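You operate a simulated robot arm through the tools that you are given. There is no shell and no other tool. Be economical: measure what you need, move in short steps, check, and stop when the job is done.

You run a simulated two-armed robot. Do the job below in one go: nothing can be reset, and whatever is moved stays where it is left.

TASK
Fetch the red panel from the top of the lamp table and set it on the clear pane.

The check looks at the end state, three seconds after you hand in, the way a careful person would. Anything else that was tipped, shoved, dropped, spilled or broken makes it a failure.

THE ROBOT
Two 6-joint arms with two-finger parallel grippers on one trunk, on a base that drives. Base frame: it is fixed to the floor where the robot stands at the start and does not move with it; the origin is under the middle of the robot, x ahead of it, y to its left, z up. Lengths are in mm, angles in rad, forces in N, time in s.
The left shoulder is at the start at [60, 187, 1147], the right one opposite. With the tool pointing down near the work surface each hand reaches from about 260 to 620 mm from the robot's upright axis, wherever it stands, measured 20 degrees to its own side. Payload 1.57 kg a hand.
The TCP of each hand is the grasp point between the finger pads, 30 mm short of the fingertips. In the tool frame z runs along the fingers and y along their closing line. The gripper opens to 110 mm. The fingers are 24 mm wide and 12 mm thick; the gripper's body (48 by 112 mm) begins 78 mm behind the TCP.
Orientation is that of the tool frame in the base frame, as [roll, pitch, yaw] about the fixed x, y, z axes, in that order (R = Rz(yaw) Ry(pitch) Rx(roll)). With the fingers straight down and closing along the base's y, the tool's x points along the base's -x, its y along +y and its z along -z.

THE INTERFACE
- The arms move only by the tool servo_tool. It takes "left_rows", "right_rows" or both (then of equal length, played together; a hand with none holds still); each is a list of rows, each an object (a shift or turn left out is 0, a gripper value left out holds the last) with "travel": the shift along the tool's x, y, z in units of 250 mm (1.0 is 250 mm), a list of three; "angular": the turn, a rotation vector about the tool's x, y, z in units of 90 degrees (1.0 is 90 degrees), a list of three; "jaw": the gripper command, from -1 (fully open) to 1 (shut), values between in proportion. In form: [{"travel": [tx, ty, tz], "angular": [ax, ay, az], "jaw": jaw}, ...]. A call has 1 to 10 rows; each row is the pose to reach, as a shift and turn from the pose commanded when the call began, along the tool's axes at that moment. A call with a number of a shift or a turn outside -1 to 1 is refused whole. A row lasts 0.2 s, in which the tool goes at most 50 mm and 0.15 rad; a call with a longer step from one row to the next is refused whole, and so is a gripper value outside its range. Where a pose cannot be reached the arm comes as near as it can. A force on the tool above 40 N (or 10 N above the force at the start of the call, whichever is more), or a blocked arm, ends the call early, and 0.2 s more pass. Each finger travels about 153 mm/s and halts on what it meets, pressing with about 22 N; the grip force reading is that of the motor and also rises with nothing between the fingers. The clock runs only during rows and for 0.2 s after the last one: add rows that repeat a pose to give the fingers time. The reply holds the time, the measured pose of the TCP, the force on the tool along the base axes, the opening and the grip force, in the units named above and with some noise.
- Cameras (640 x 400 px; columns grow to the right, rows downward): "scene" is now at [0.3, 35.6, 1679.2]; the picture's right is [0.50, -0.87, 0.00], its down [-0.71, -0.41, -0.57] and it looks along [0.50, 0.29, -0.82] (base axes); focal length 258 px, centre (320, 200). "left" rides on the left gripper at [-36, 0, -80] in its tool frame; the picture's right is [0.00, -1.00, 0.00], its down [0.97, 0.00, -0.24] and it looks along [0.24, 0.00, 0.97] (tool axes); focal length 218 px, centre (320, 200). "right" rides on the right gripper at [-36, 0, -80] in its tool frame; the picture's right is [0.00, -1.00, 0.00], its down [0.97, 0.00, -0.24] and it looks along [0.24, 0.00, 0.97] (tool axes); focal length 218 px, centre (320, 200). There is no depth. A picture from a camera that has moved, and an enlarged one, comes with that camera's place and axes in the base frame and with its lens.
- camera(camera): a new picture of that camera. No time passes.
- slide_trunk(by): slides the trunk up (or, below 0, down) by that many mm; the arms and the scene camera ride with it, the base frame stays. It gives what a move gives, with no picture.
- drive_base(legs): drives the robot by 1 to 6 legs, each [ahead, left, turn to the left] in mm, mm and rad, along the robot's own axes; the way and the turn of a leg run together, so that a leg with both is an arc; at most 1500 mm and 3.142 rad a leg. The arms and the cameras ride along, it lands a little off, and it stops where it bumps. It gives what a move gives.
- pan_tilt(pan, tilt): turns the head with the scene camera to pan (to the left, within 1.501 rad either way) and tilt (down, from -0.506 to 1.204), counted from straight ahead of the robot. It gives what a move gives.
- zoom(camera, box): a new picture of the part [left, top, right, bottom] of that camera's present view, enlarged. No time passes.
- finish_job(): hands the job in; it is judged then, once.

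Go step by step. Nothing tells you exact positions but the pictures and the camera data: compare them with the known pose of the tool, close in by small moves and look again before you grip or let go. The budget is 120 turns and 88 pictures, counting those below and the enlarged ones. Unless the task says otherwise, let go and move clear before handing in.

The tools are called by a JSON object that holds its "fn" and its "kwargs". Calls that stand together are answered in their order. servo_tool: Moves the arms, as the interface text tells. Its arguments: {"type":"object","properties":{"left_rows":{"type":"array","items":{"type":"object","properties":{"travel":{"type":"array","items":{"type":"number"}},"angular":{"type":"array","items":{"type":"number"}},"jaw":{"type":"number"}}}},"right_rows":{"type":"array","items":{"type":"object","properties":{"travel":{"type":"array","items":{"type":"number"}},"angular":{"type":"array","items":{"type":"number"}},"jaw":{"type":"number"}}}}},"required":[]} The other tools are called the same way: slide_trunk (by) slides the trunk up or down; drive_base (legs) drives the base; pan_tilt (pan, tilt) turns the head that bears the scene camera; camera (camera) takes a picture; zoom (camera, box) takes an enlarged picture of a part of a camera's view; finish_job () hands the job in.

At the start:

```text
clock: 0.0
left_tool_pos: [376.0, 448.4, 1149.4]
left_tcp_rot: [3.139, 0.0, 3.141]
left_force: [0.2, -1.0, -0.4]
left_finger_gap: 109.9
left_gripper_force: 0.0
right_tool_pos: [341.2, 46.8, 1125.3]
right_tcp_rot: [-3.141, 0.002, -3.141]
right_force: [0.1, 0.0, 0.7]
right_finger_gap: 109.9
right_gripper_force: 0.0
trunk travel left (down, up): [-775.0, 215.0]
robot x, y, heading: [-0.4, 0.7, 0.001]
head pan, tilt: [0.524, 0.962]
```

scene: 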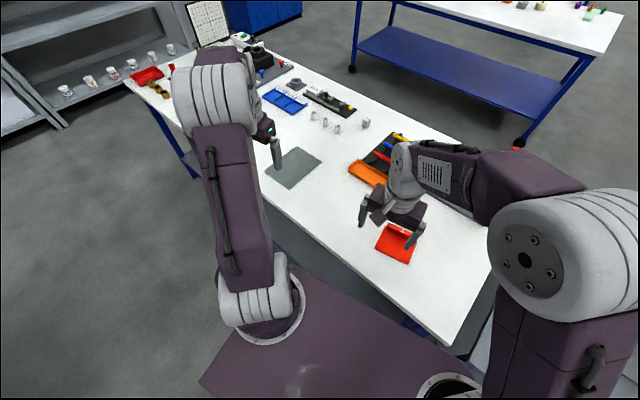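
right: 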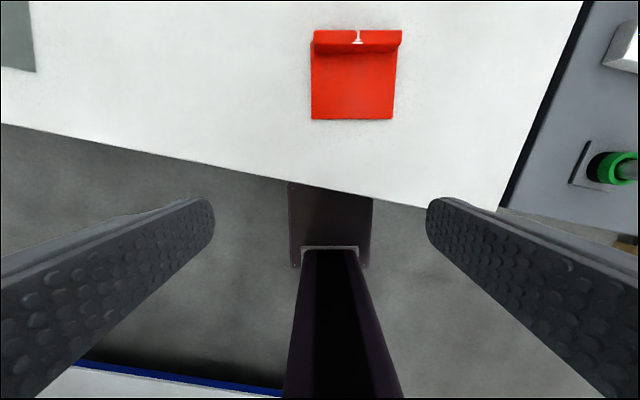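
left: 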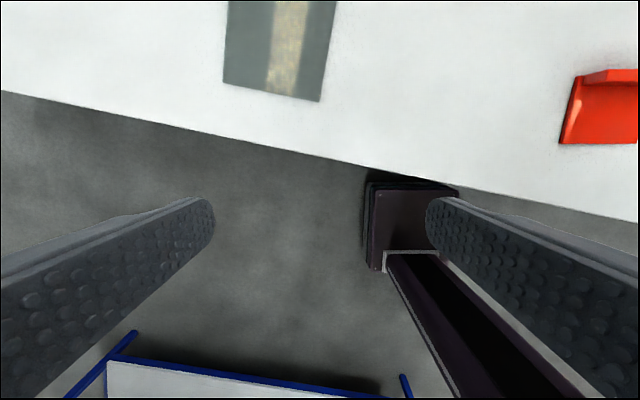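

I see a bench with a grey glassy plate and a red L-shaped thing, plus other tables and shelves around. I need to find out which is the lamp table, so I look around first.

{"fn": "zoom", "kwargs": {"camera": "scene", "box": [120, 0, 440, 200]}}

{"fn": "pan_tilt", "kwargs": {"pan": -0.5, "tilt": 0.5}}

{"fn": "camera", "kwargs": {"camera": "scene"}}

{"fn": "pan_tilt", "kwargs": {"pan": 0.7, "tilt": 0.4}}

{"fn": "camera", "kwargs": {"camera": "scene"}}

```text
2.00 times, centred on (280, 100) of scene
camera zoom: at [0.3, 35.6, 1679.2], right [0.5, -0.87, 0.0], down [-0.71, -0.41, -0.57], along [0.5, 0.29, -0.82], focal length 516 px, centre (400, 400)
```

zoom: 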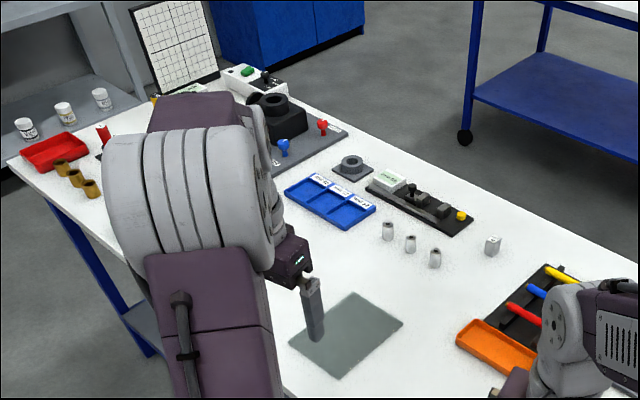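

```text
clock: 1.3
left_tool_pos: [375.5, 450.6, 1150.1]
left_tcp_rot: [3.139, 0.001, 3.141]
left_force: [0.5, -0.7, -0.2]
left_finger_gap: 110.0
left_gripper_force: 0.1
right_tool_pos: [340.5, 47.6, 1126.1]
right_tcp_rot: [3.141, 0.0, -3.141]
right_force: [0.7, 0.4, 0.9]
right_finger_gap: 110.3
right_gripper_force: 0.1
trunk travel left (down, up): [-775.0, 215.0]
robot x, y, heading: [-3.2, -1.9, -0.003]
head pan, tilt: [-0.499, 0.499]
```

```text
83 pictures are left
camera scene: at [17.9, -43.8, 1717.6], right [-0.48, -0.88, 0.0], down [-0.42, 0.23, -0.88], along [0.77, -0.42, -0.48], focal length 258 px, centre (320, 200)
```

scene: 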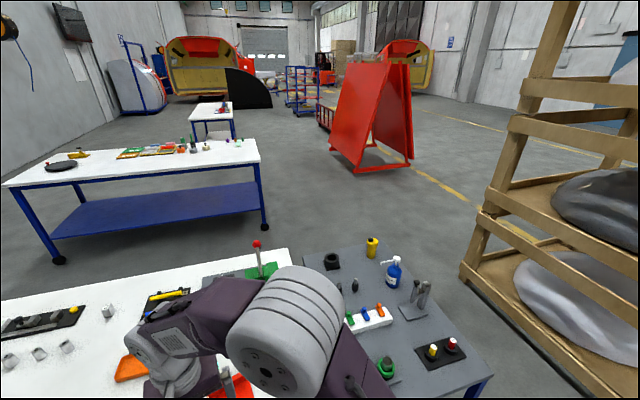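

```text
clock: 2.7
left_tool_pos: [375.6, 449.4, 1150.2]
left_tcp_rot: [3.139, 0.001, 3.141]
left_force: [-0.5, -0.3, 0.5]
left_finger_gap: 110.1
left_gripper_force: 0.0
right_tool_pos: [340.4, 47.9, 1125.5]
right_tcp_rot: [-3.141, 0.001, -3.14]
right_force: [-0.2, -0.6, 0.6]
right_finger_gap: 110.2
right_gripper_force: 0.2
trunk travel left (down, up): [-775.0, 215.0]
robot x, y, heading: [0.3, -3.5, 0.002]
head pan, tilt: [0.7, 0.4]
```

```text
82 pictures are left
camera scene: at [8.8, 59.2, 1726.7], right [0.64, -0.77, 0.0], down [-0.3, -0.25, -0.92], along [0.7, 0.59, -0.39], focal length 258 px, centre (320, 200)
```

scene: 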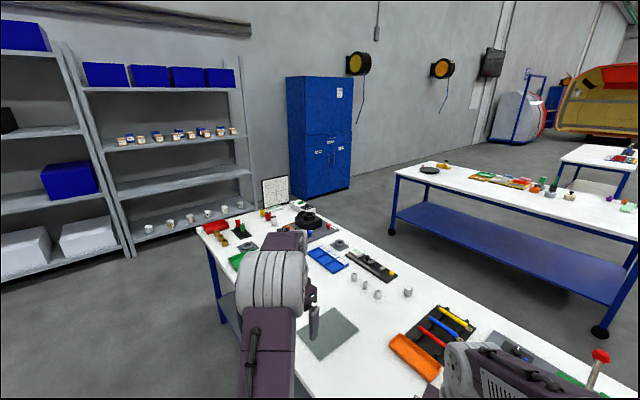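

No obvious lamp yet. I look to the far right and left, and at the distant tables.

{"fn": "zoom", "kwargs": {"camera": "scene", "box": [400, 120, 640, 270]}}

{"fn": "pan_tilt", "kwargs": {"pan": -1.5, "tilt": 0.5}}

{"fn": "camera", "kwargs": {"camera": "scene"}}

{"fn": "pan_tilt", "kwargs": {"pan": 1.5, "tilt": 0.5}}

{"fn": "camera", "kwargs": {"camera": "scene"}}

{"fn": "pan_tilt", "kwargs": {"pan": -0.2, "tilt": 0.3}}

{"fn": "zoom", "kwargs": {"camera": "scene", "box": [100, 100, 420, 300]}}

```text
2.67 times, centred on (520, 195) of scene
camera zoom: at [8.8, 59.2, 1726.7], right [0.64, -0.77, 0.0], down [-0.3, -0.25, -0.92], along [0.7, 0.59, -0.39], focal length 689 px, centre (-213, 213)
```

zoom: 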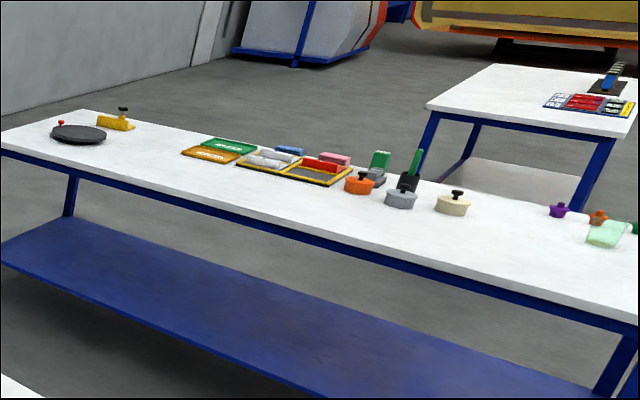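

```text
clock: 4.8
left_tool_pos: [376.0, 449.2, 1149.4]
left_tcp_rot: [3.141, 0.0, 3.142]
left_force: [0.7, 0.6, -0.8]
left_finger_gap: 109.9
left_gripper_force: 0.1
right_tool_pos: [340.2, 47.0, 1125.1]
right_tcp_rot: [3.141, 0.0, 3.14]
right_force: [-0.4, -0.2, 0.4]
right_finger_gap: 109.9
right_gripper_force: 0.2
trunk travel left (down, up): [-775.0, 215.0]
robot x, y, heading: [-0.3, -2.4, -0.002]
head pan, tilt: [-1.499, 0.499]
```

```text
80 pictures are left
camera scene: at [-55.5, -91.1, 1717.6], right [-1.0, -0.07, 0.0], down [-0.03, 0.48, -0.88], along [0.06, -0.88, -0.48], focal length 258 px, centre (320, 200)
```

scene: 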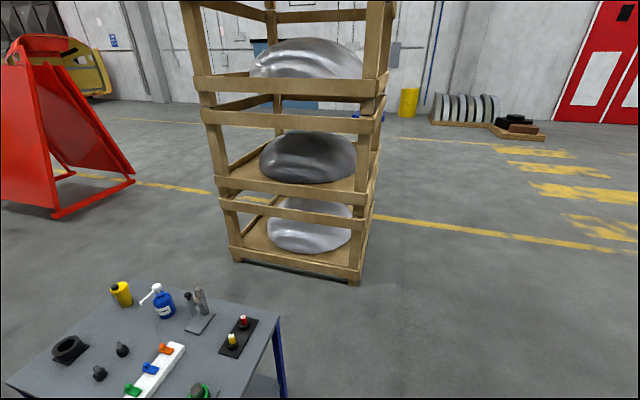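

```text
clock: 7.3
left_tool_pos: [375.0, 449.9, 1150.1]
left_tcp_rot: [3.14, -0.001, 3.141]
left_force: [-0.3, -0.2, 0.5]
left_finger_gap: 110.4
left_gripper_force: 0.0
right_tool_pos: [339.7, 47.5, 1126.4]
right_tcp_rot: [-3.141, -0.002, 3.141]
right_force: [-0.7, 0.2, 0.6]
right_finger_gap: 110.2
right_gripper_force: 0.1
trunk travel left (down, up): [-775.0, 215.0]
robot x, y, heading: [-0.3, 3.0, -0.004]
head pan, tilt: [1.499, 0.499]
```

```text
79 pictures are left
camera scene: at [-55.5, 90.4, 1717.6], right [1.0, -0.07, 0.0], down [-0.03, -0.48, -0.88], along [0.06, 0.88, -0.48], focal length 258 px, centre (320, 200)
```

scene: 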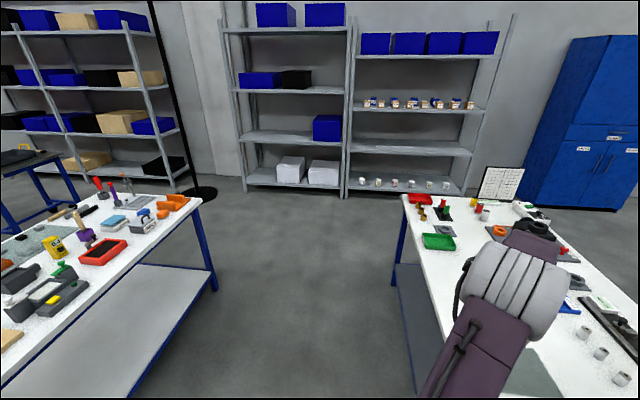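

```text
clock: 9.1
left_tool_pos: [375.2, 450.0, 1149.2]
left_tcp_rot: [3.14, 0.0, -3.141]
left_force: [-0.5, 0.6, 0.1]
left_finger_gap: 109.9
left_gripper_force: 0.0
right_tool_pos: [341.1, 46.7, 1125.6]
right_tcp_rot: [3.141, -0.001, 3.141]
right_force: [0.2, -0.4, 0.4]
right_finger_gap: 109.9
right_gripper_force: 0.2
trunk travel left (down, up): [-775.0, 215.0]
robot x, y, heading: [-0.5, 2.0, 0.002]
head pan, tilt: [-0.201, 0.3]
```

```text
2.00 times, centred on (260, 200) of scene
camera zoom: at [29.4, -18.9, 1736.0], right [-0.2, -0.98, 0.0], down [-0.29, 0.06, -0.96], along [0.94, -0.19, -0.3], focal length 516 px, centre (440, 200)
```

zoom: 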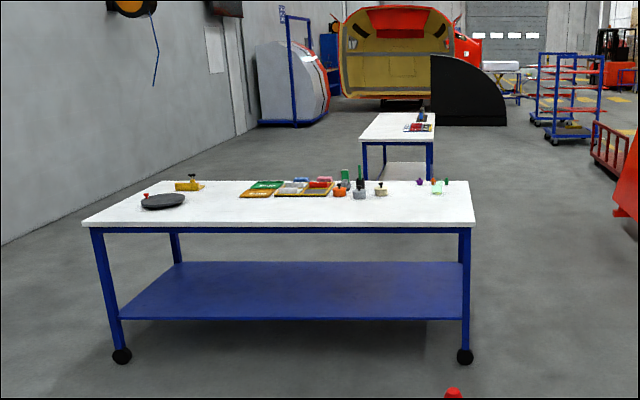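

Behind me on the left there are another table and what may be a lamp pole on the floor. I back off a little and turn left to look behind.

{"fn": "drive_base", "kwargs": {"legs": [[-150, 0, 0], [0, 0, 1.2]]}}

{"fn": "pan_tilt", "kwargs": {"pan": 0.9, "tilt": 0.4}}

{"fn": "camera", "kwargs": {"camera": "scene"}}

{"fn": "pan_tilt", "kwargs": {"pan": 1.5, "tilt": 0.4}}

{"fn": "camera", "kwargs": {"camera": "scene"}}

```text
clock: 13.4
left_tool_pos: [-430.4, 514.7, 1149.7]
left_tcp_rot: [3.139, -0.001, -1.947]
left_force: [0.1, 0.6, 0.4]
left_finger_gap: 109.9
left_gripper_force: 0.0
right_tool_pos: [-69.3, 332.7, 1125.6]
right_tcp_rot: [3.141, 0.0, -1.946]
right_force: [-0.6, -0.2, -0.2]
right_finger_gap: 110.0
right_gripper_force: 0.1
trunk travel left (down, up): [-775.0, 215.0]
robot x, y, heading: [-152.2, -1.9, 1.194]
head pan, tilt: [-0.201, 0.3]
```

```text
clock: 14.8
left_tool_pos: [-430.7, 514.3, 1149.2]
left_tcp_rot: [3.139, 0.001, -1.946]
left_force: [-0.6, 0.1, 0.2]
left_finger_gap: 109.9
left_gripper_force: 0.1
right_tool_pos: [-68.9, 334.0, 1125.5]
right_tcp_rot: [-3.14, -0.001, -1.946]
right_force: [0.1, -0.4, 0.2]
right_finger_gap: 110.1
right_gripper_force: 0.1
trunk travel left (down, up): [-775.0, 215.0]
robot x, y, heading: [-153.7, 1.9, 1.197]
head pan, tilt: [0.901, 0.4]
```

```text
77 pictures are left
camera scene: at [-220.9, 24.1, 1726.8], right [0.87, 0.5, 0.0], down [0.19, -0.34, -0.92], along [-0.46, 0.8, -0.39], focal length 258 px, centre (320, 200)
```

scene: 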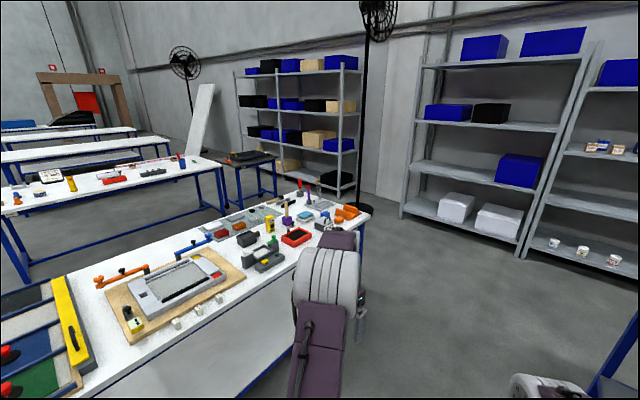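

```text
clock: 15.8
left_tool_pos: [-430.5, 514.6, 1150.1]
left_tcp_rot: [3.14, -0.001, -1.946]
left_force: [-0.6, -0.3, -0.5]
left_finger_gap: 110.0
left_gripper_force: 0.0
right_tool_pos: [-69.4, 334.7, 1125.9]
right_tcp_rot: [3.14, -0.001, -1.948]
right_force: [0.2, 0.3, 0.1]
right_finger_gap: 109.9
right_gripper_force: 0.0
trunk travel left (down, up): [-775.0, 215.0]
robot x, y, heading: [-151.8, 0.6, 1.197]
head pan, tilt: [1.499, 0.4]
```

```text
76 pictures are left
camera scene: at [-258.0, -15.9, 1726.8], right [0.43, 0.9, 0.0], down [0.35, -0.17, -0.92], along [-0.83, 0.4, -0.39], focal length 258 px, centre (320, 200)
```

scene: 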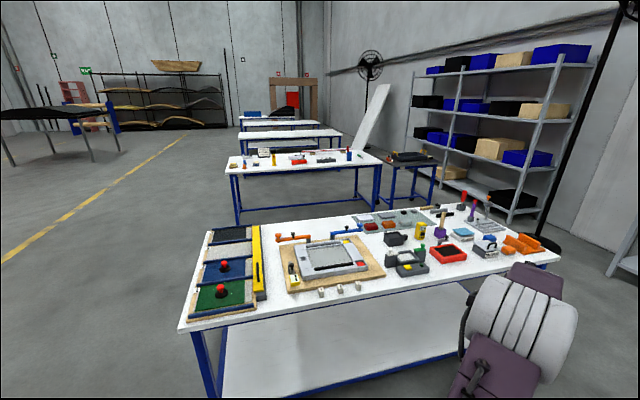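

There are many tables. I'll look closely at this one and those beyond for a lamp or a red panel.

{"fn": "zoom", "kwargs": {"camera": "scene", "box": [170, 190, 570, 340]}}

{"fn": "zoom", "kwargs": {"camera": "scene", "box": [200, 90, 460, 210]}}

```text
1.60 times, centred on (370, 265) of scene
camera zoom: at [-258.0, -15.9, 1726.8], right [0.43, 0.9, 0.0], down [0.35, -0.17, -0.92], along [-0.83, 0.4, -0.39], focal length 413 px, centre (240, 96)
```

zoom: 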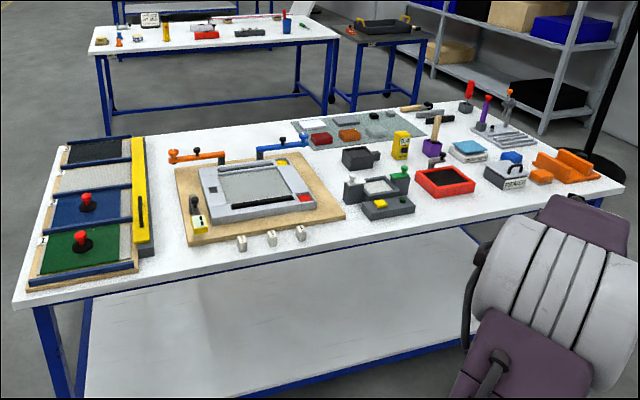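

```text
2.46 times, centred on (330, 150) of scene
camera zoom: at [-258.0, -15.9, 1726.8], right [0.43, 0.9, 0.0], down [0.35, -0.17, -0.92], along [-0.83, 0.4, -0.39], focal length 636 px, centre (295, 323)
```

zoom: 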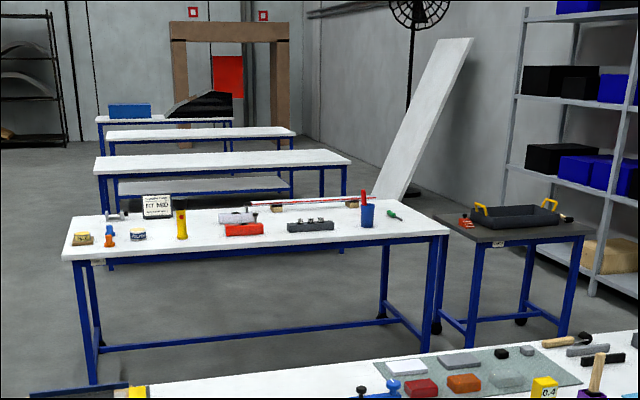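

The tables carry small labels at their edges. I zoom in on them.

{"fn": "zoom", "kwargs": {"camera": "scene", "box": [220, 160, 300, 210]}}

{"fn": "zoom", "kwargs": {"camera": "scene", "box": [280, 150, 440, 250]}}

{"fn": "zoom", "kwargs": {"camera": "scene", "box": [380, 150, 440, 190]}}

```text
8.00 times, centred on (260, 185) of scene
camera zoom: at [-258.0, -15.9, 1726.8], right [0.43, 0.9, 0.0], down [0.35, -0.17, -0.92], along [-0.83, 0.4, -0.39], focal length 2066 px, centre (800, 320)
```

zoom: 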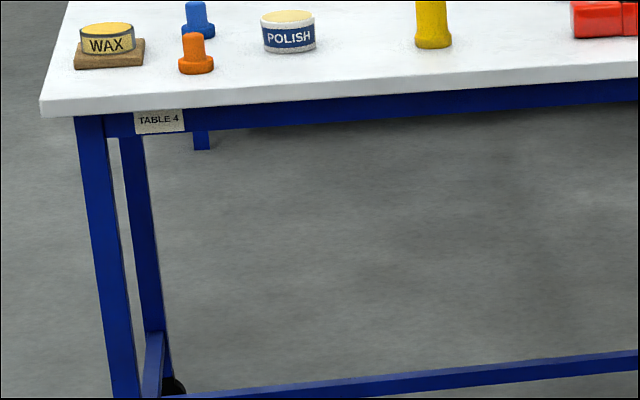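

```text
4.00 times, centred on (360, 200) of scene
camera zoom: at [-258.0, -15.9, 1726.8], right [0.43, 0.9, 0.0], down [0.35, -0.17, -0.92], along [-0.83, 0.4, -0.39], focal length 1033 px, centre (160, 200)
```

zoom: 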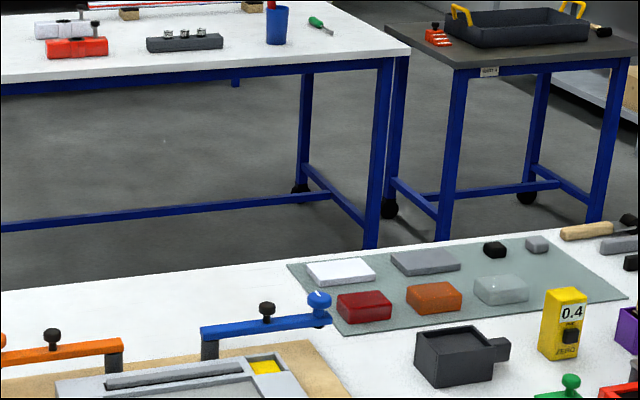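

```text
10.00 times, centred on (410, 170) of scene
camera zoom: at [-258.0, -15.9, 1726.8], right [0.43, 0.9, 0.0], down [0.35, -0.17, -0.92], along [-0.83, 0.4, -0.39], focal length 2583 px, centre (-580, 500)
```

zoom: 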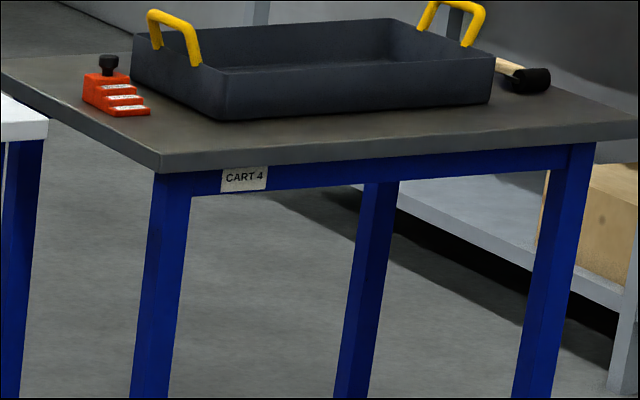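

Tables are numbered, no lamp label yet. I take a closer look at this table's items.

{"fn": "zoom", "kwargs": {"camera": "scene", "box": [180, 210, 380, 335]}}

{"fn": "zoom", "kwargs": {"camera": "scene", "box": [370, 180, 570, 305]}}

```text
3.20 times, centred on (280, 272) of scene
camera zoom: at [-258.0, -15.9, 1726.8], right [0.43, 0.9, 0.0], down [0.35, -0.17, -0.92], along [-0.83, 0.4, -0.39], focal length 826 px, centre (448, -32)
```

zoom: 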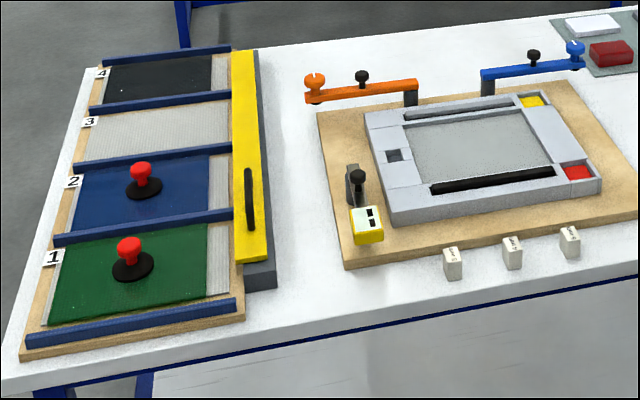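

```text
3.20 times, centred on (470, 242) of scene
camera zoom: at [-258.0, -15.9, 1726.8], right [0.43, 0.9, 0.0], down [0.35, -0.17, -0.92], along [-0.83, 0.4, -0.39], focal length 826 px, centre (-160, 64)
```

zoom: 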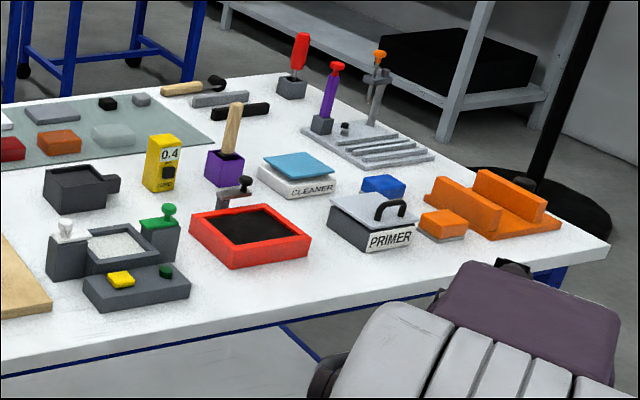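

This is a paint/sanding table; no lamp here. I look back toward the first bench and cross-bench in close-up.

{"fn": "pan_tilt", "kwargs": {"pan": -0.8, "tilt": 0.5}}

{"fn": "camera", "kwargs": {"camera": "scene"}}

{"fn": "pan_tilt", "kwargs": {"pan": -1.5, "tilt": 0.5}}

{"fn": "camera", "kwargs": {"camera": "scene"}}

```text
clock: 17.9
left_tool_pos: [-430.1, 513.7, 1149.6]
left_tcp_rot: [3.141, 0.001, -1.946]
left_force: [-0.6, -0.2, 0.7]
left_finger_gap: 110.0
left_gripper_force: 0.1
right_tool_pos: [-68.4, 333.4, 1126.9]
right_tcp_rot: [3.141, -0.001, -1.946]
right_force: [1.0, 0.1, -0.2]
right_finger_gap: 110.2
right_gripper_force: 0.1
trunk travel left (down, up): [-775.0, 215.0]
robot x, y, heading: [-150.6, 3.0, 1.197]
head pan, tilt: [-0.799, 0.499]
```

```text
68 pictures are left
camera scene: at [-90.6, -21.0, 1717.6], right [0.39, -0.92, 0.0], down [-0.44, -0.18, -0.88], along [0.81, 0.34, -0.48], focal length 258 px, centre (320, 200)
```

scene: 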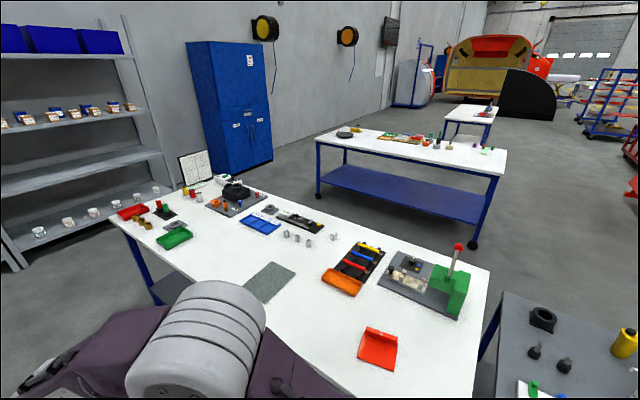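

```text
clock: 19.0
left_tool_pos: [-430.2, 515.3, 1149.6]
left_tcp_rot: [3.139, 0.0, -1.946]
left_force: [0.1, 0.1, 0.5]
left_finger_gap: 110.2
left_gripper_force: 0.0
right_tool_pos: [-69.4, 333.3, 1126.2]
right_tcp_rot: [3.14, -0.001, -1.945]
right_force: [0.1, -0.5, 0.2]
right_finger_gap: 110.3
right_gripper_force: 0.1
trunk travel left (down, up): [-775.0, 215.0]
robot x, y, heading: [-148.9, 0.6, 1.197]
head pan, tilt: [-1.499, 0.499]
```

```text
67 pictures are left
camera scene: at [-87.7, -83.3, 1717.6], right [-0.3, -0.95, 0.0], down [-0.46, 0.14, -0.88], along [0.84, -0.26, -0.48], focal length 258 px, centre (320, 200)
```

scene: 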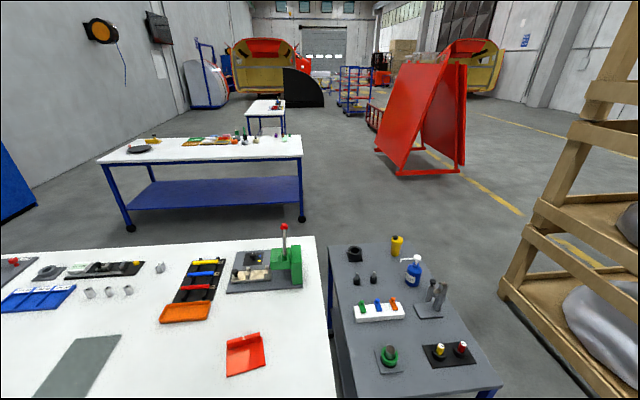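

I zoom on the bench 1 items, the cross-bench, the small far table, and the grey side table.

{"fn": "zoom", "kwargs": {"camera": "scene", "box": [90, 125, 310, 235]}}

{"fn": "zoom", "kwargs": {"camera": "scene", "box": [235, 90, 299, 130]}}

{"fn": "zoom", "kwargs": {"camera": "scene", "box": [150, 220, 500, 400]}}

{"fn": "pan_tilt", "kwargs": {"pan": -0.7, "tilt": 0.6}}

{"fn": "zoom", "kwargs": {"camera": "scene", "box": [120, 90, 420, 280]}}

```text
2.91 times, centred on (200, 180) of scene
camera zoom: at [-87.7, -83.3, 1717.6], right [-0.3, -0.95, 0.0], down [-0.46, 0.14, -0.88], along [0.84, -0.26, -0.48], focal length 751 px, centre (669, 258)
```

zoom: 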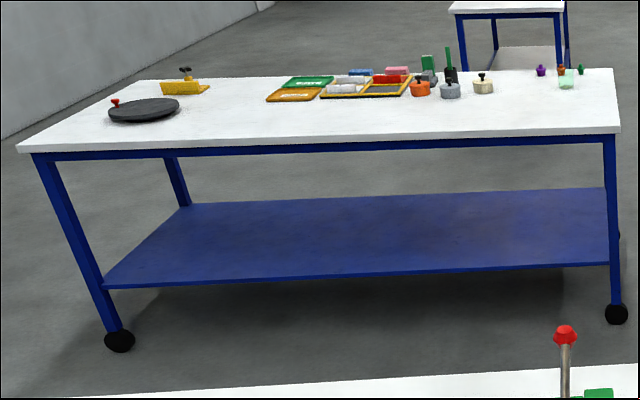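

```text
10.00 times, centred on (267, 110) of scene
camera zoom: at [-87.7, -83.3, 1717.6], right [-0.3, -0.95, 0.0], down [-0.46, 0.14, -0.88], along [0.84, -0.26, -0.48], focal length 2583 px, centre (850, 1100)
```

zoom: 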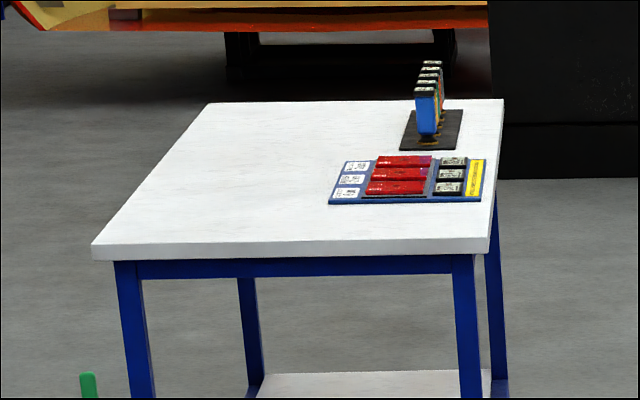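

```text
1.83 times, centred on (325, 310) of scene
camera zoom: at [-87.7, -83.3, 1717.6], right [-0.3, -0.95, 0.0], down [-0.46, 0.14, -0.88], along [0.84, -0.26, -0.48], focal length 472 px, centre (311, -1)
```

zoom: 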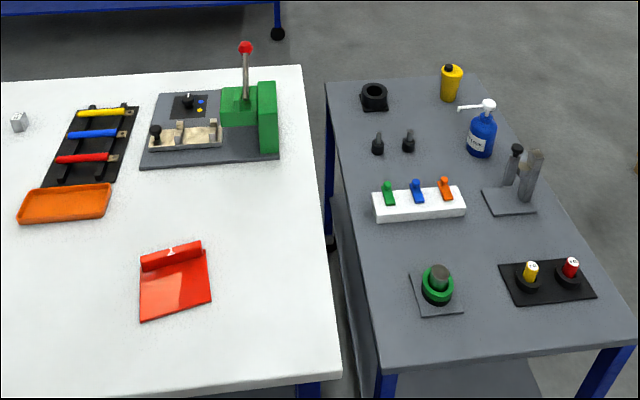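

```text
clock: 20.1
left_tool_pos: [-430.8, 516.2, 1150.1]
left_tcp_rot: [3.138, 0.0, -1.945]
left_force: [0.3, 0.3, -0.4]
left_finger_gap: 109.9
left_gripper_force: 0.1
right_tool_pos: [-70.6, 334.4, 1125.5]
right_tcp_rot: [3.141, -0.001, -1.946]
right_force: [-0.2, -0.2, 0.9]
right_finger_gap: 109.9
right_gripper_force: 0.0
trunk travel left (down, up): [-775.0, 215.0]
robot x, y, heading: [-148.1, -0.5, 1.195]
head pan, tilt: [-0.7, 0.6]
```

```text
2.11 times, centred on (270, 185) of scene
camera zoom: at [-96.7, -14.3, 1708.5], right [0.47, -0.88, 0.0], down [-0.5, -0.27, -0.83], along [0.73, 0.39, -0.56], focal length 544 px, centre (425, 232)
```

zoom: 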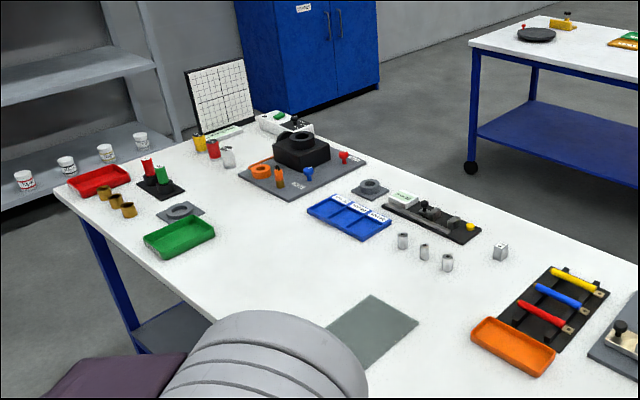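

Bench 1 holds a folded red plate, but no lamp. I look at the more distant tables to the west, where I noticed something red.

{"fn": "pan_tilt", "kwargs": {"pan": 1.5, "tilt": 0.2}}

{"fn": "camera", "kwargs": {"camera": "scene"}}

{"fn": "zoom", "kwargs": {"camera": "scene", "box": [224, 110, 352, 190]}}

{"fn": "zoom", "kwargs": {"camera": "scene", "box": [0, 100, 220, 230]}}

```text
clock: 22.2
left_tool_pos: [-430.3, 514.9, 1149.5]
left_tcp_rot: [3.141, -0.001, -1.947]
left_force: [0.2, -0.2, -0.1]
left_finger_gap: 109.8
left_gripper_force: 0.1
right_tool_pos: [-68.8, 334.9, 1124.2]
right_tcp_rot: [-3.141, -0.001, -1.945]
right_force: [0.4, 1.2, -0.2]
right_finger_gap: 109.9
right_gripper_force: 0.2
trunk travel left (down, up): [-775.0, 215.0]
robot x, y, heading: [-147.6, 0.7, 1.2]
head pan, tilt: [1.499, 0.201]
```

```text
62 pictures are left
camera scene: at [-258.5, -15.7, 1745.3], right [0.43, 0.9, 0.0], down [0.18, -0.09, -0.98], along [-0.88, 0.42, -0.2], focal length 258 px, centre (320, 200)
```

scene: 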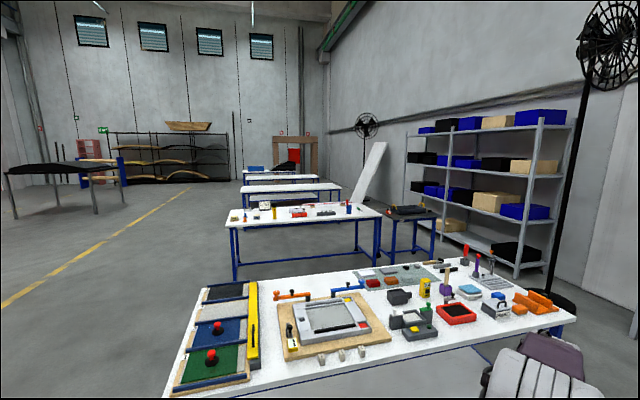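

```text
5.00 times, centred on (288, 150) of scene
camera zoom: at [-258.5, -15.7, 1745.3], right [0.43, 0.9, 0.0], down [0.18, -0.09, -0.98], along [-0.88, 0.42, -0.2], focal length 1291 px, centre (480, 450)
```

zoom: 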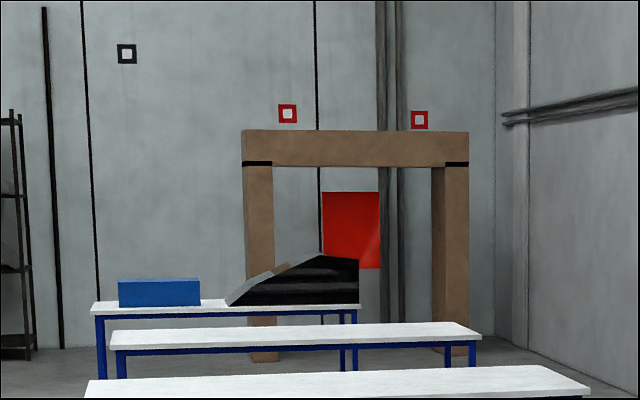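

```text
2.91 times, centred on (110, 165) of scene
camera zoom: at [-258.5, -15.7, 1745.3], right [0.43, 0.9, 0.0], down [0.18, -0.09, -0.98], along [-0.88, 0.42, -0.2], focal length 751 px, centre (931, 302)
```

zoom: 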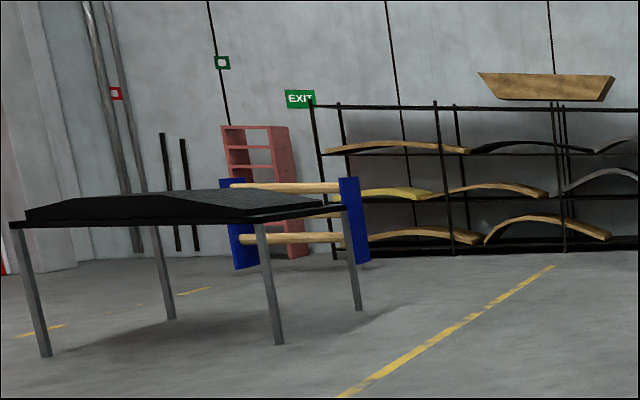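

Nothing lamp-like there. Now high-magnification views of the cross-bench and the Table 4 top.

{"fn": "zoom", "kwargs": {"camera": "scene", "box": [225, 185, 385, 285]}}

{"fn": "slide_trunk", "kwargs": {"by": 210}}

{"fn": "pan_tilt", "kwargs": {"pan": -1.2, "tilt": 0.3}}

{"fn": "camera", "kwargs": {"camera": "scene"}}

```text
4.00 times, centred on (305, 235) of scene
camera zoom: at [-258.5, -15.7, 1745.3], right [0.43, 0.9, 0.0], down [0.18, -0.09, -0.98], along [-0.88, 0.42, -0.2], focal length 1033 px, centre (380, 60)
```

zoom: 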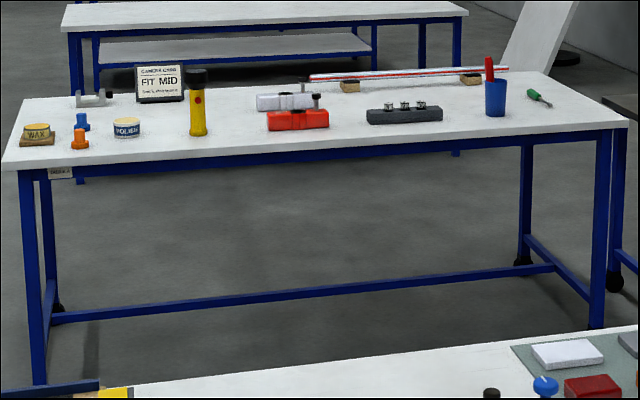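

```text
clock: 24.4
left_tool_pos: [-430.7, 514.6, 1359.2]
left_tcp_rot: [3.141, -0.001, -1.946]
left_force: [-0.2, -0.2, 0.5]
left_finger_gap: 109.9
left_gripper_force: 0.0
right_tool_pos: [-68.6, 333.9, 1335.4]
right_tcp_rot: [3.14, 0.0, -1.945]
right_force: [0.7, 0.1, 0.3]
right_finger_gap: 109.9
right_gripper_force: 0.0
trunk travel left (down, up): [-985.0, 5.0]
robot x, y, heading: [-149.3, -2.4, 1.194]
head pan, tilt: [1.499, 0.201]
```

```text
clock: 26.8
left_tool_pos: [-431.7, 514.6, 1361.2]
left_tcp_rot: [3.138, 0.0, -1.945]
left_force: [-0.8, 0.0, 0.4]
left_finger_gap: 110.0
left_gripper_force: 0.1
right_tool_pos: [-70.1, 333.6, 1335.9]
right_tcp_rot: [3.141, -0.001, -1.947]
right_force: [0.1, 0.2, -1.1]
right_finger_gap: 109.9
right_gripper_force: 0.1
trunk travel left (down, up): [-985.0, 5.0]
robot x, y, heading: [-150.8, 1.4, 1.197]
head pan, tilt: [-1.201, 0.3]
```

```text
58 pictures are left
camera scene: at [-81.2, -56.6, 1946.0], right [-0.01, -1.0, 0.0], down [-0.3, 0.0, -0.96], along [0.96, -0.01, -0.3], focal length 258 px, centre (320, 200)
```

scene: 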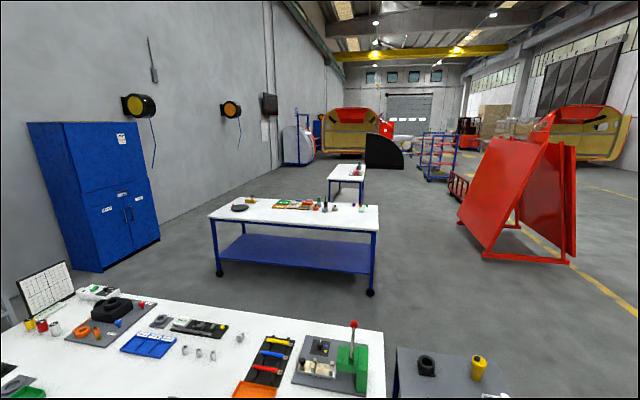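

{"fn": "zoom", "kwargs": {"camera": "scene", "box": [200, 185, 296, 245]}}

{"fn": "zoom", "kwargs": {"camera": "scene", "box": [270, 185, 390, 260]}}

{"fn": "zoom", "kwargs": {"camera": "scene", "box": [0, 255, 240, 400]}}

```text
6.67 times, centred on (248, 215) of scene
camera zoom: at [-81.2, -56.6, 1946.0], right [-0.01, -1.0, 0.0], down [-0.3, 0.0, -0.96], along [0.96, -0.01, -0.3], focal length 1722 px, centre (800, 100)
```

zoom: 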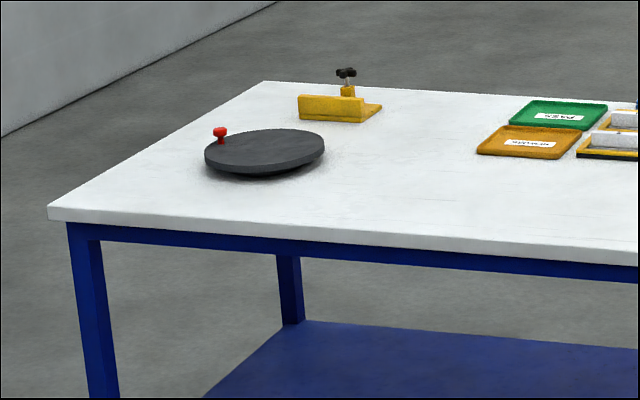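

```text
5.33 times, centred on (330, 222) of scene
camera zoom: at [-81.2, -56.6, 1946.0], right [-0.01, -1.0, 0.0], down [-0.3, 0.0, -0.96], along [0.96, -0.01, -0.3], focal length 1377 px, centre (267, 80)
```

zoom: 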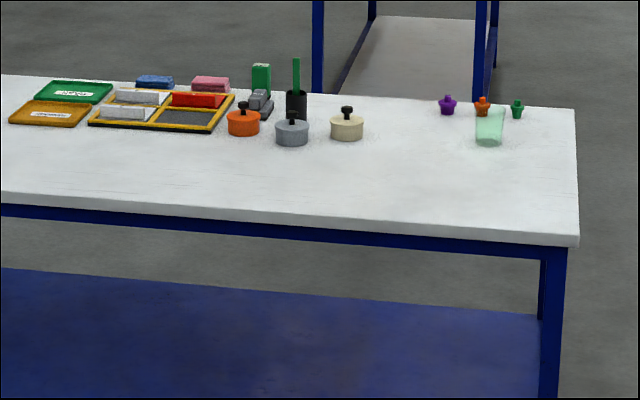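

```text
2.67 times, centred on (120, 328) of scene
camera zoom: at [-81.2, -56.6, 1946.0], right [-0.01, -1.0, 0.0], down [-0.3, 0.0, -0.96], along [0.96, -0.01, -0.3], focal length 689 px, centre (853, -140)
```

zoom: 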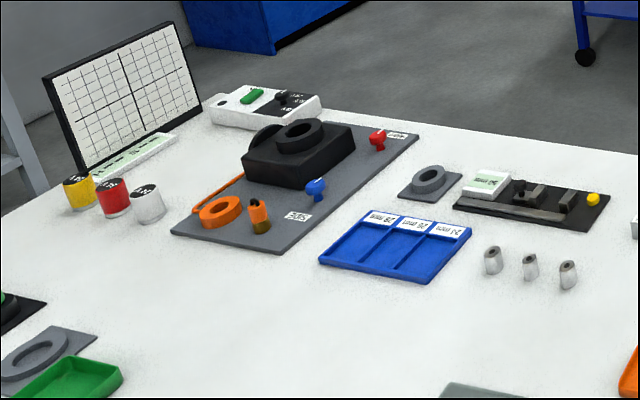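

Bench 1 has a crosshair screen with a ring device, rather like a headlamp-aiming rig. I read its labels more closely and check the edge for a table label.

{"fn": "zoom", "kwargs": {"camera": "scene", "box": [20, 275, 160, 362]}}

{"fn": "zoom", "kwargs": {"camera": "scene", "box": [110, 310, 230, 385]}}

{"fn": "pan_tilt", "kwargs": {"pan": -1.2, "tilt": 0.9}}

{"fn": "camera", "kwargs": {"camera": "scene"}}

```text
4.57 times, centred on (90, 318) of scene
camera zoom: at [-81.2, -56.6, 1946.0], right [-0.01, -1.0, 0.0], down [-0.3, 0.0, -0.96], along [0.96, -0.01, -0.3], focal length 1181 px, centre (1371, -342)
```

zoom: 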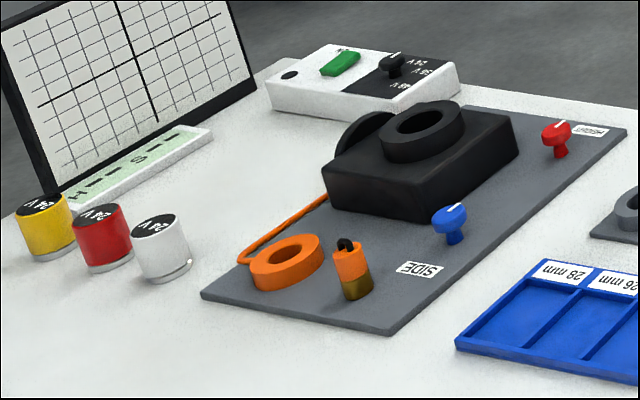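

```text
5.33 times, centred on (170, 348) of scene
camera zoom: at [-81.2, -56.6, 1946.0], right [-0.01, -1.0, 0.0], down [-0.3, 0.0, -0.96], along [0.96, -0.01, -0.3], focal length 1377 px, centre (1120, -587)
```

zoom: 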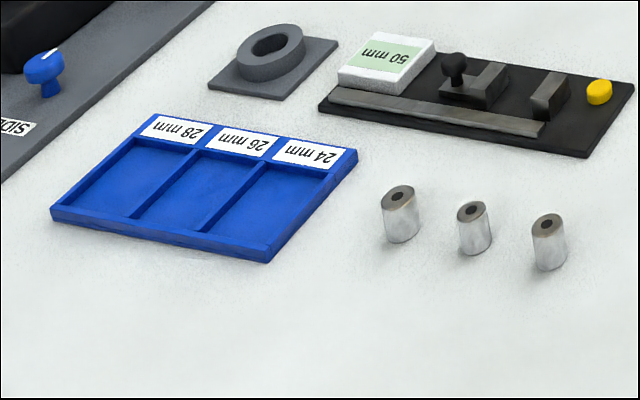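

```text
clock: 27.8
left_tool_pos: [-430.9, 514.0, 1359.0]
left_tcp_rot: [3.14, -0.001, -1.943]
left_force: [-0.5, -0.3, 0.2]
left_finger_gap: 110.2
left_gripper_force: 0.2
right_tool_pos: [-69.9, 334.6, 1335.1]
right_tcp_rot: [-3.141, 0.0, -1.945]
right_force: [-0.7, 0.8, 0.7]
right_finger_gap: 110.0
right_gripper_force: 0.1
trunk travel left (down, up): [-985.0, 5.0]
robot x, y, heading: [-153.1, -3.0, 1.195]
head pan, tilt: [-1.201, 0.901]
```

```text
52 pictures are left
camera scene: at [-99.1, -56.6, 1893.8], right [-0.01, -1.0, 0.0], down [-0.78, 0.0, -0.62], along [0.62, 0.0, -0.78], focal length 258 px, centre (320, 200)
```

scene: 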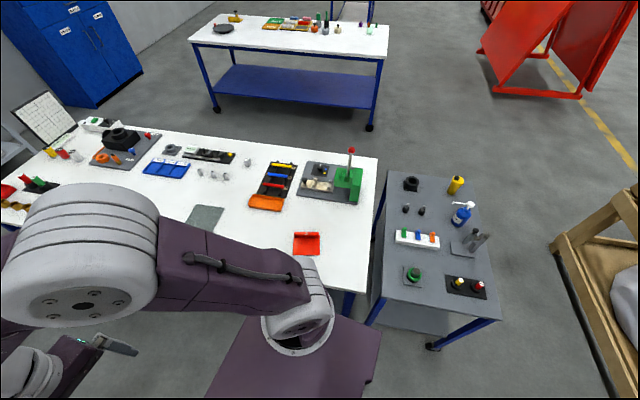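

Bench 1 has "24 V" lamp holders, lens rings and a beam screen, so I take it to be the lamp table. The red folded plate on it is then the red panel, and the grey glass sheet the clear pane. I drive back to the start pose.

{"fn": "drive_base", "kwargs": {"legs": [[0, 0, -1.196], [150, 0, 0]]}}

{"fn": "slide_trunk", "kwargs": {"by": -210}}

{"fn": "camera", "kwargs": {"camera": "right"}}

{"fn": "zoom", "kwargs": {"camera": "right", "box": [280, 10, 440, 130]}}

{"fn": "zoom", "kwargs": {"camera": "left", "box": [180, 0, 380, 125]}}

```text
clock: 32.2
left_tool_pos: [378.3, 441.4, 1361.3]
left_tcp_rot: [3.14, 0.004, 3.127]
left_force: [-0.3, -0.4, -0.4]
left_finger_gap: 110.3
left_gripper_force: 0.1
right_tool_pos: [338.7, 41.4, 1336.5]
right_tcp_rot: [3.141, 0.003, 3.127]
right_force: [-0.1, 0.4, 0.8]
right_finger_gap: 110.1
right_gripper_force: 0.1
trunk travel left (down, up): [-985.0, 5.0]
robot x, y, heading: [1.2, -3.0, -0.015]
head pan, tilt: [-1.201, 0.901]
```

```text
clock: 34.5
left_tool_pos: [381.5, 442.0, 1149.3]
left_tcp_rot: [3.139, 0.0, 3.128]
left_force: [0.7, 0.2, -0.8]
left_finger_gap: 110.0
left_gripper_force: 0.1
right_tool_pos: [342.1, 40.9, 1126.5]
right_tcp_rot: [3.141, 0.001, 3.128]
right_force: [-0.8, 0.3, -0.8]
right_finger_gap: 109.9
right_gripper_force: 0.0
trunk travel left (down, up): [-775.0, 215.0]
robot x, y, heading: [0.2, 0.8, -0.012]
head pan, tilt: [-1.201, 0.901]
```

```text
51 pictures are left
camera right: at [377.8, 40.8, 1205.0], right [-0.01, -1.0, 0.0], down [-0.97, 0.01, 0.24], along [-0.24, 0.0, -0.97], focal length 218 px, centre (320, 200)
```

right: 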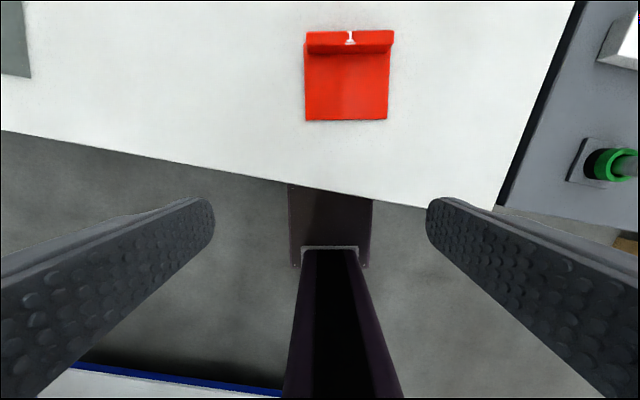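

```text
3.33 times, centred on (360, 70) of right
camera zoom: at [377.8, 40.8, 1205.0], right [-0.01, -1.0, 0.0], down [-0.97, 0.01, 0.24], along [-0.24, 0.0, -0.97], focal length 728 px, centre (187, 633)
```

zoom: 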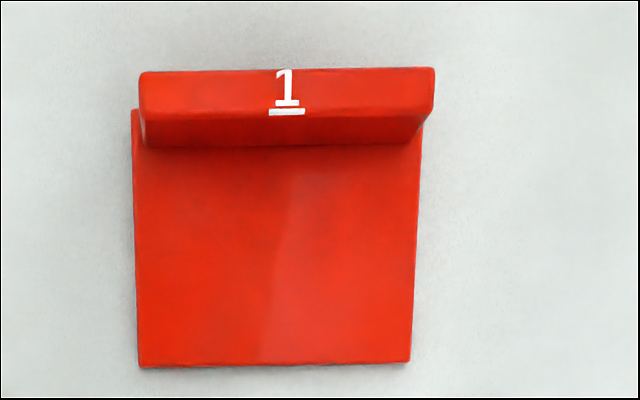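

```text
3.20 times, centred on (280, 62) of left
camera zoom: at [418.5, 441.2, 1229.8], right [-0.01, -1.0, 0.0], down [-0.97, 0.01, 0.24], along [-0.24, 0.0, -0.97], focal length 698 px, centre (448, 640)
```

zoom: 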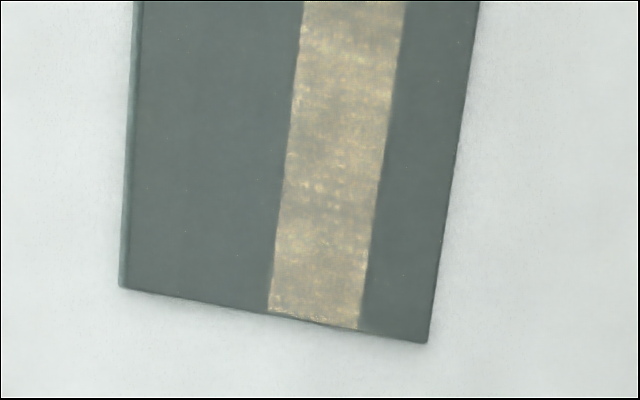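

The red panel is a roughly 120 mm square plate with a raised flange, marked "1", along its far edge. The clear pane is the glass sheet. The panel is too wide to grip across, so I'll grip the flange through its thickness. I turn the right tool 90° and move above the flange.

{"fn": "servo_tool", "kwargs": {"right_rows": [{"travel": [-0.06, -0.015, 0], "angular": [0, 0, 0.09]}, {"travel": [-0.12, -0.03, 0], "angular": [0, 0, 0.18]}, {"travel": [-0.18, -0.045, 0], "angular": [0, 0, 0.27]}, {"travel": [-0.24, -0.06, 0], "angular": [0, 0, 0.36]}, {"travel": [-0.3, -0.075, 0], "angular": [0, 0, 0.45]}, {"travel": [-0.36, -0.09, 0], "angular": [0, 0, 0.54]}, {"travel": [-0.42, -0.105, 0.05], "angular": [0, 0, 0.63]}, {"travel": [-0.48, -0.12, 0.1], "angular": [0, 0, 0.72]}, {"travel": [-0.54, -0.135, 0.15], "angular": [0, 0, 0.81]}, {"travel": [-0.6, -0.15, 0.2], "angular": [0, 0, 0.9]}]}}

{"fn": "camera", "kwargs": {"camera": "right"}}

```text
clock: 36.6
left_tool_pos: [384.3, 440.9, 1149.8]
left_tcp_rot: [3.139, -0.003, 3.128]
left_force: [-1.0, 0.9, -1.1]
left_finger_gap: 110.0
left_gripper_force: 0.2
right_tool_pos: [492.9, -0.3, 1074.8]
right_tcp_rot: [3.141, -0.001, 1.711]
right_force: [0.3, -0.3, 1.3]
right_finger_gap: 110.1
right_gripper_force: 0.2
trunk travel left (down, up): [-775.0, 215.0]
robot x, y, heading: [0.6, -3.2, -0.019]
head pan, tilt: [-1.201, 0.901]
```

```text
48 pictures are left
camera right: at [496.7, -34.7, 1154.3], right [-0.99, -0.14, 0.0], down [-0.14, 0.96, 0.24], along [-0.03, 0.24, -0.97], focal length 218 px, centre (320, 200)
```

right: 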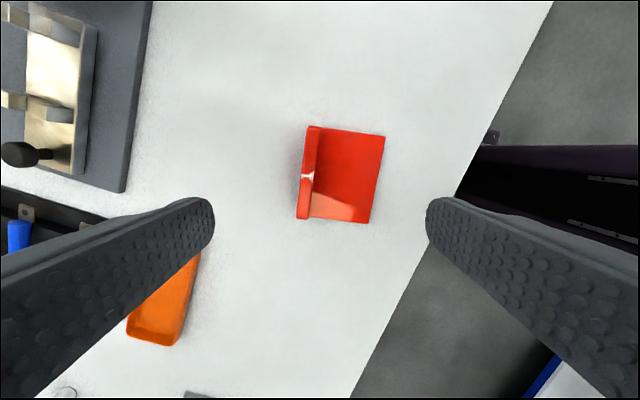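

{"fn": "zoom", "kwargs": {"camera": "right", "box": [270, 110, 414, 230]}}

```text
3.33 times, centred on (342, 170) of right
camera zoom: at [496.7, -34.7, 1154.3], right [-0.99, -0.14, 0.0], down [-0.14, 0.96, 0.24], along [-0.03, 0.24, -0.97], focal length 728 px, centre (247, 300)
```

zoom: 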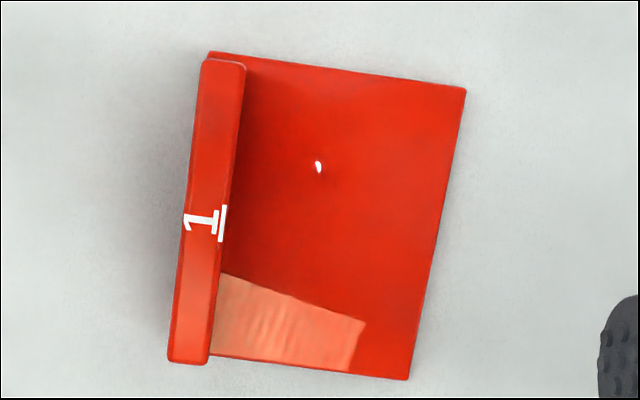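

The flange is about 14 mm thick, centred near (508, 0), with its top near z 892. I finish the turn, centre on it and descend to z ~960 to check.

{"fn": "servo_tool", "kwargs": {"right_rows": [{"travel": [-0.004, 0.06, 0.1], "angular": [0, 0, 0.06]}, {"travel": [-0.004, 0.06, 0.2], "angular": [0, 0, 0.088]}, {"travel": [-0.004, 0.06, 0.3], "angular": [0, 0, 0.088]}, {"travel": [-0.004, 0.06, 0.4], "angular": [0, 0, 0.088]}, {"travel": [-0.004, 0.06, 0.46], "angular": [0, 0, 0.088], "jaw": -0.2}, {"travel": [-0.004, 0.06, 0.46], "angular": [0, 0, 0.088], "jaw": -0.2}]}}

{"fn": "camera", "kwargs": {"camera": "right"}}

```text
clock: 38.0
left_tool_pos: [381.8, 441.7, 1149.9]
left_tcp_rot: [3.14, 0.001, 3.129]
left_force: [-0.8, -0.2, -0.6]
left_finger_gap: 109.7
left_gripper_force: 0.0
right_tool_pos: [505.2, 2.5, 961.4]
right_tcp_rot: [-3.142, 0.001, 1.575]
right_force: [-0.5, 0.2, -0.4]
right_finger_gap: 66.1
right_gripper_force: 0.0
trunk travel left (down, up): [-775.0, 215.0]
robot x, y, heading: [3.3, -0.8, -0.014]
head pan, tilt: [-1.201, 0.901]
```

```text
46 pictures are left
camera right: at [505.9, -32.9, 1040.2], right [-1.0, 0.0, 0.0], down [0.0, 0.97, 0.24], along [0.0, 0.24, -0.97], focal length 218 px, centre (320, 200)
```

right: 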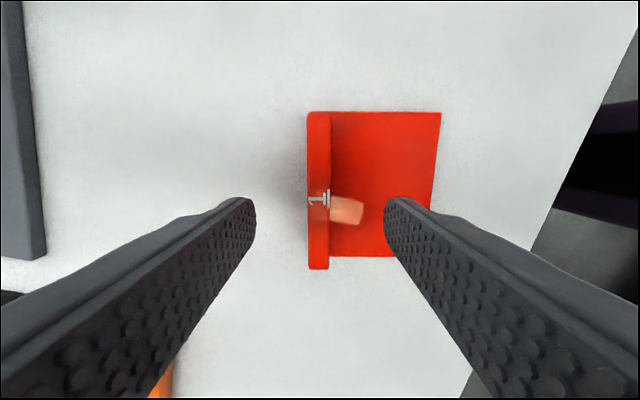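

The fingers straddle the flange evenly. I descend to z ~900, close, and lift slightly only after checking.

{"fn": "servo_tool", "kwargs": {"right_rows": [{"travel": [0, 0, 0.08]}, {"travel": [0, 0, 0.16]}, {"travel": [0, 0, 0.21]}, {"travel": [0, 0, 0.24]}, {"travel": [0, 0, 0.24]}, {"travel": [0, 0, 0.24], "jaw": 1}, {"travel": [0, 0, 0.24], "jaw": 1}, {"travel": [0, 0, 0.24], "jaw": 1}]}}

{"fn": "camera", "kwargs": {"camera": "right"}}

```text
clock: 39.9
left_tool_pos: [382.5, 442.6, 1149.9]
left_tcp_rot: [3.139, -0.001, 3.127]
left_force: [0.6, 0.3, 0.1]
left_finger_gap: 110.0
left_gripper_force: 0.1
right_tool_pos: [506.3, 1.5, 901.0]
right_tcp_rot: [3.141, 0.002, 1.575]
right_force: [-1.0, -0.2, -0.3]
right_finger_gap: 15.8
right_gripper_force: 22.3
trunk travel left (down, up): [-775.0, 215.0]
robot x, y, heading: [-1.2, -2.8, -0.016]
head pan, tilt: [-1.201, 0.901]
```

```text
45 pictures are left
camera right: at [506.1, -33.6, 980.0], right [-1.0, 0.0, 0.0], down [0.0, 0.97, 0.24], along [0.0, 0.24, -0.97], focal length 218 px, centre (320, 200)
```

right: 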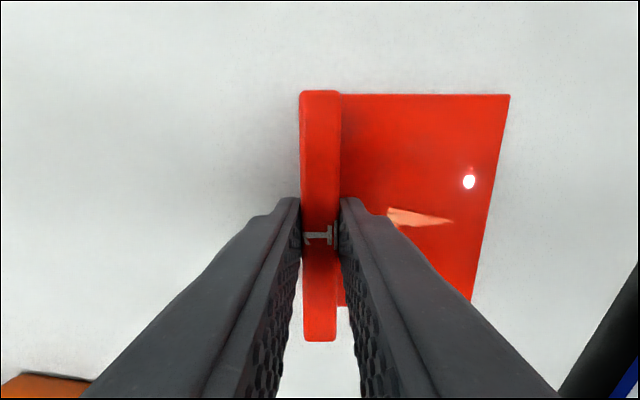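

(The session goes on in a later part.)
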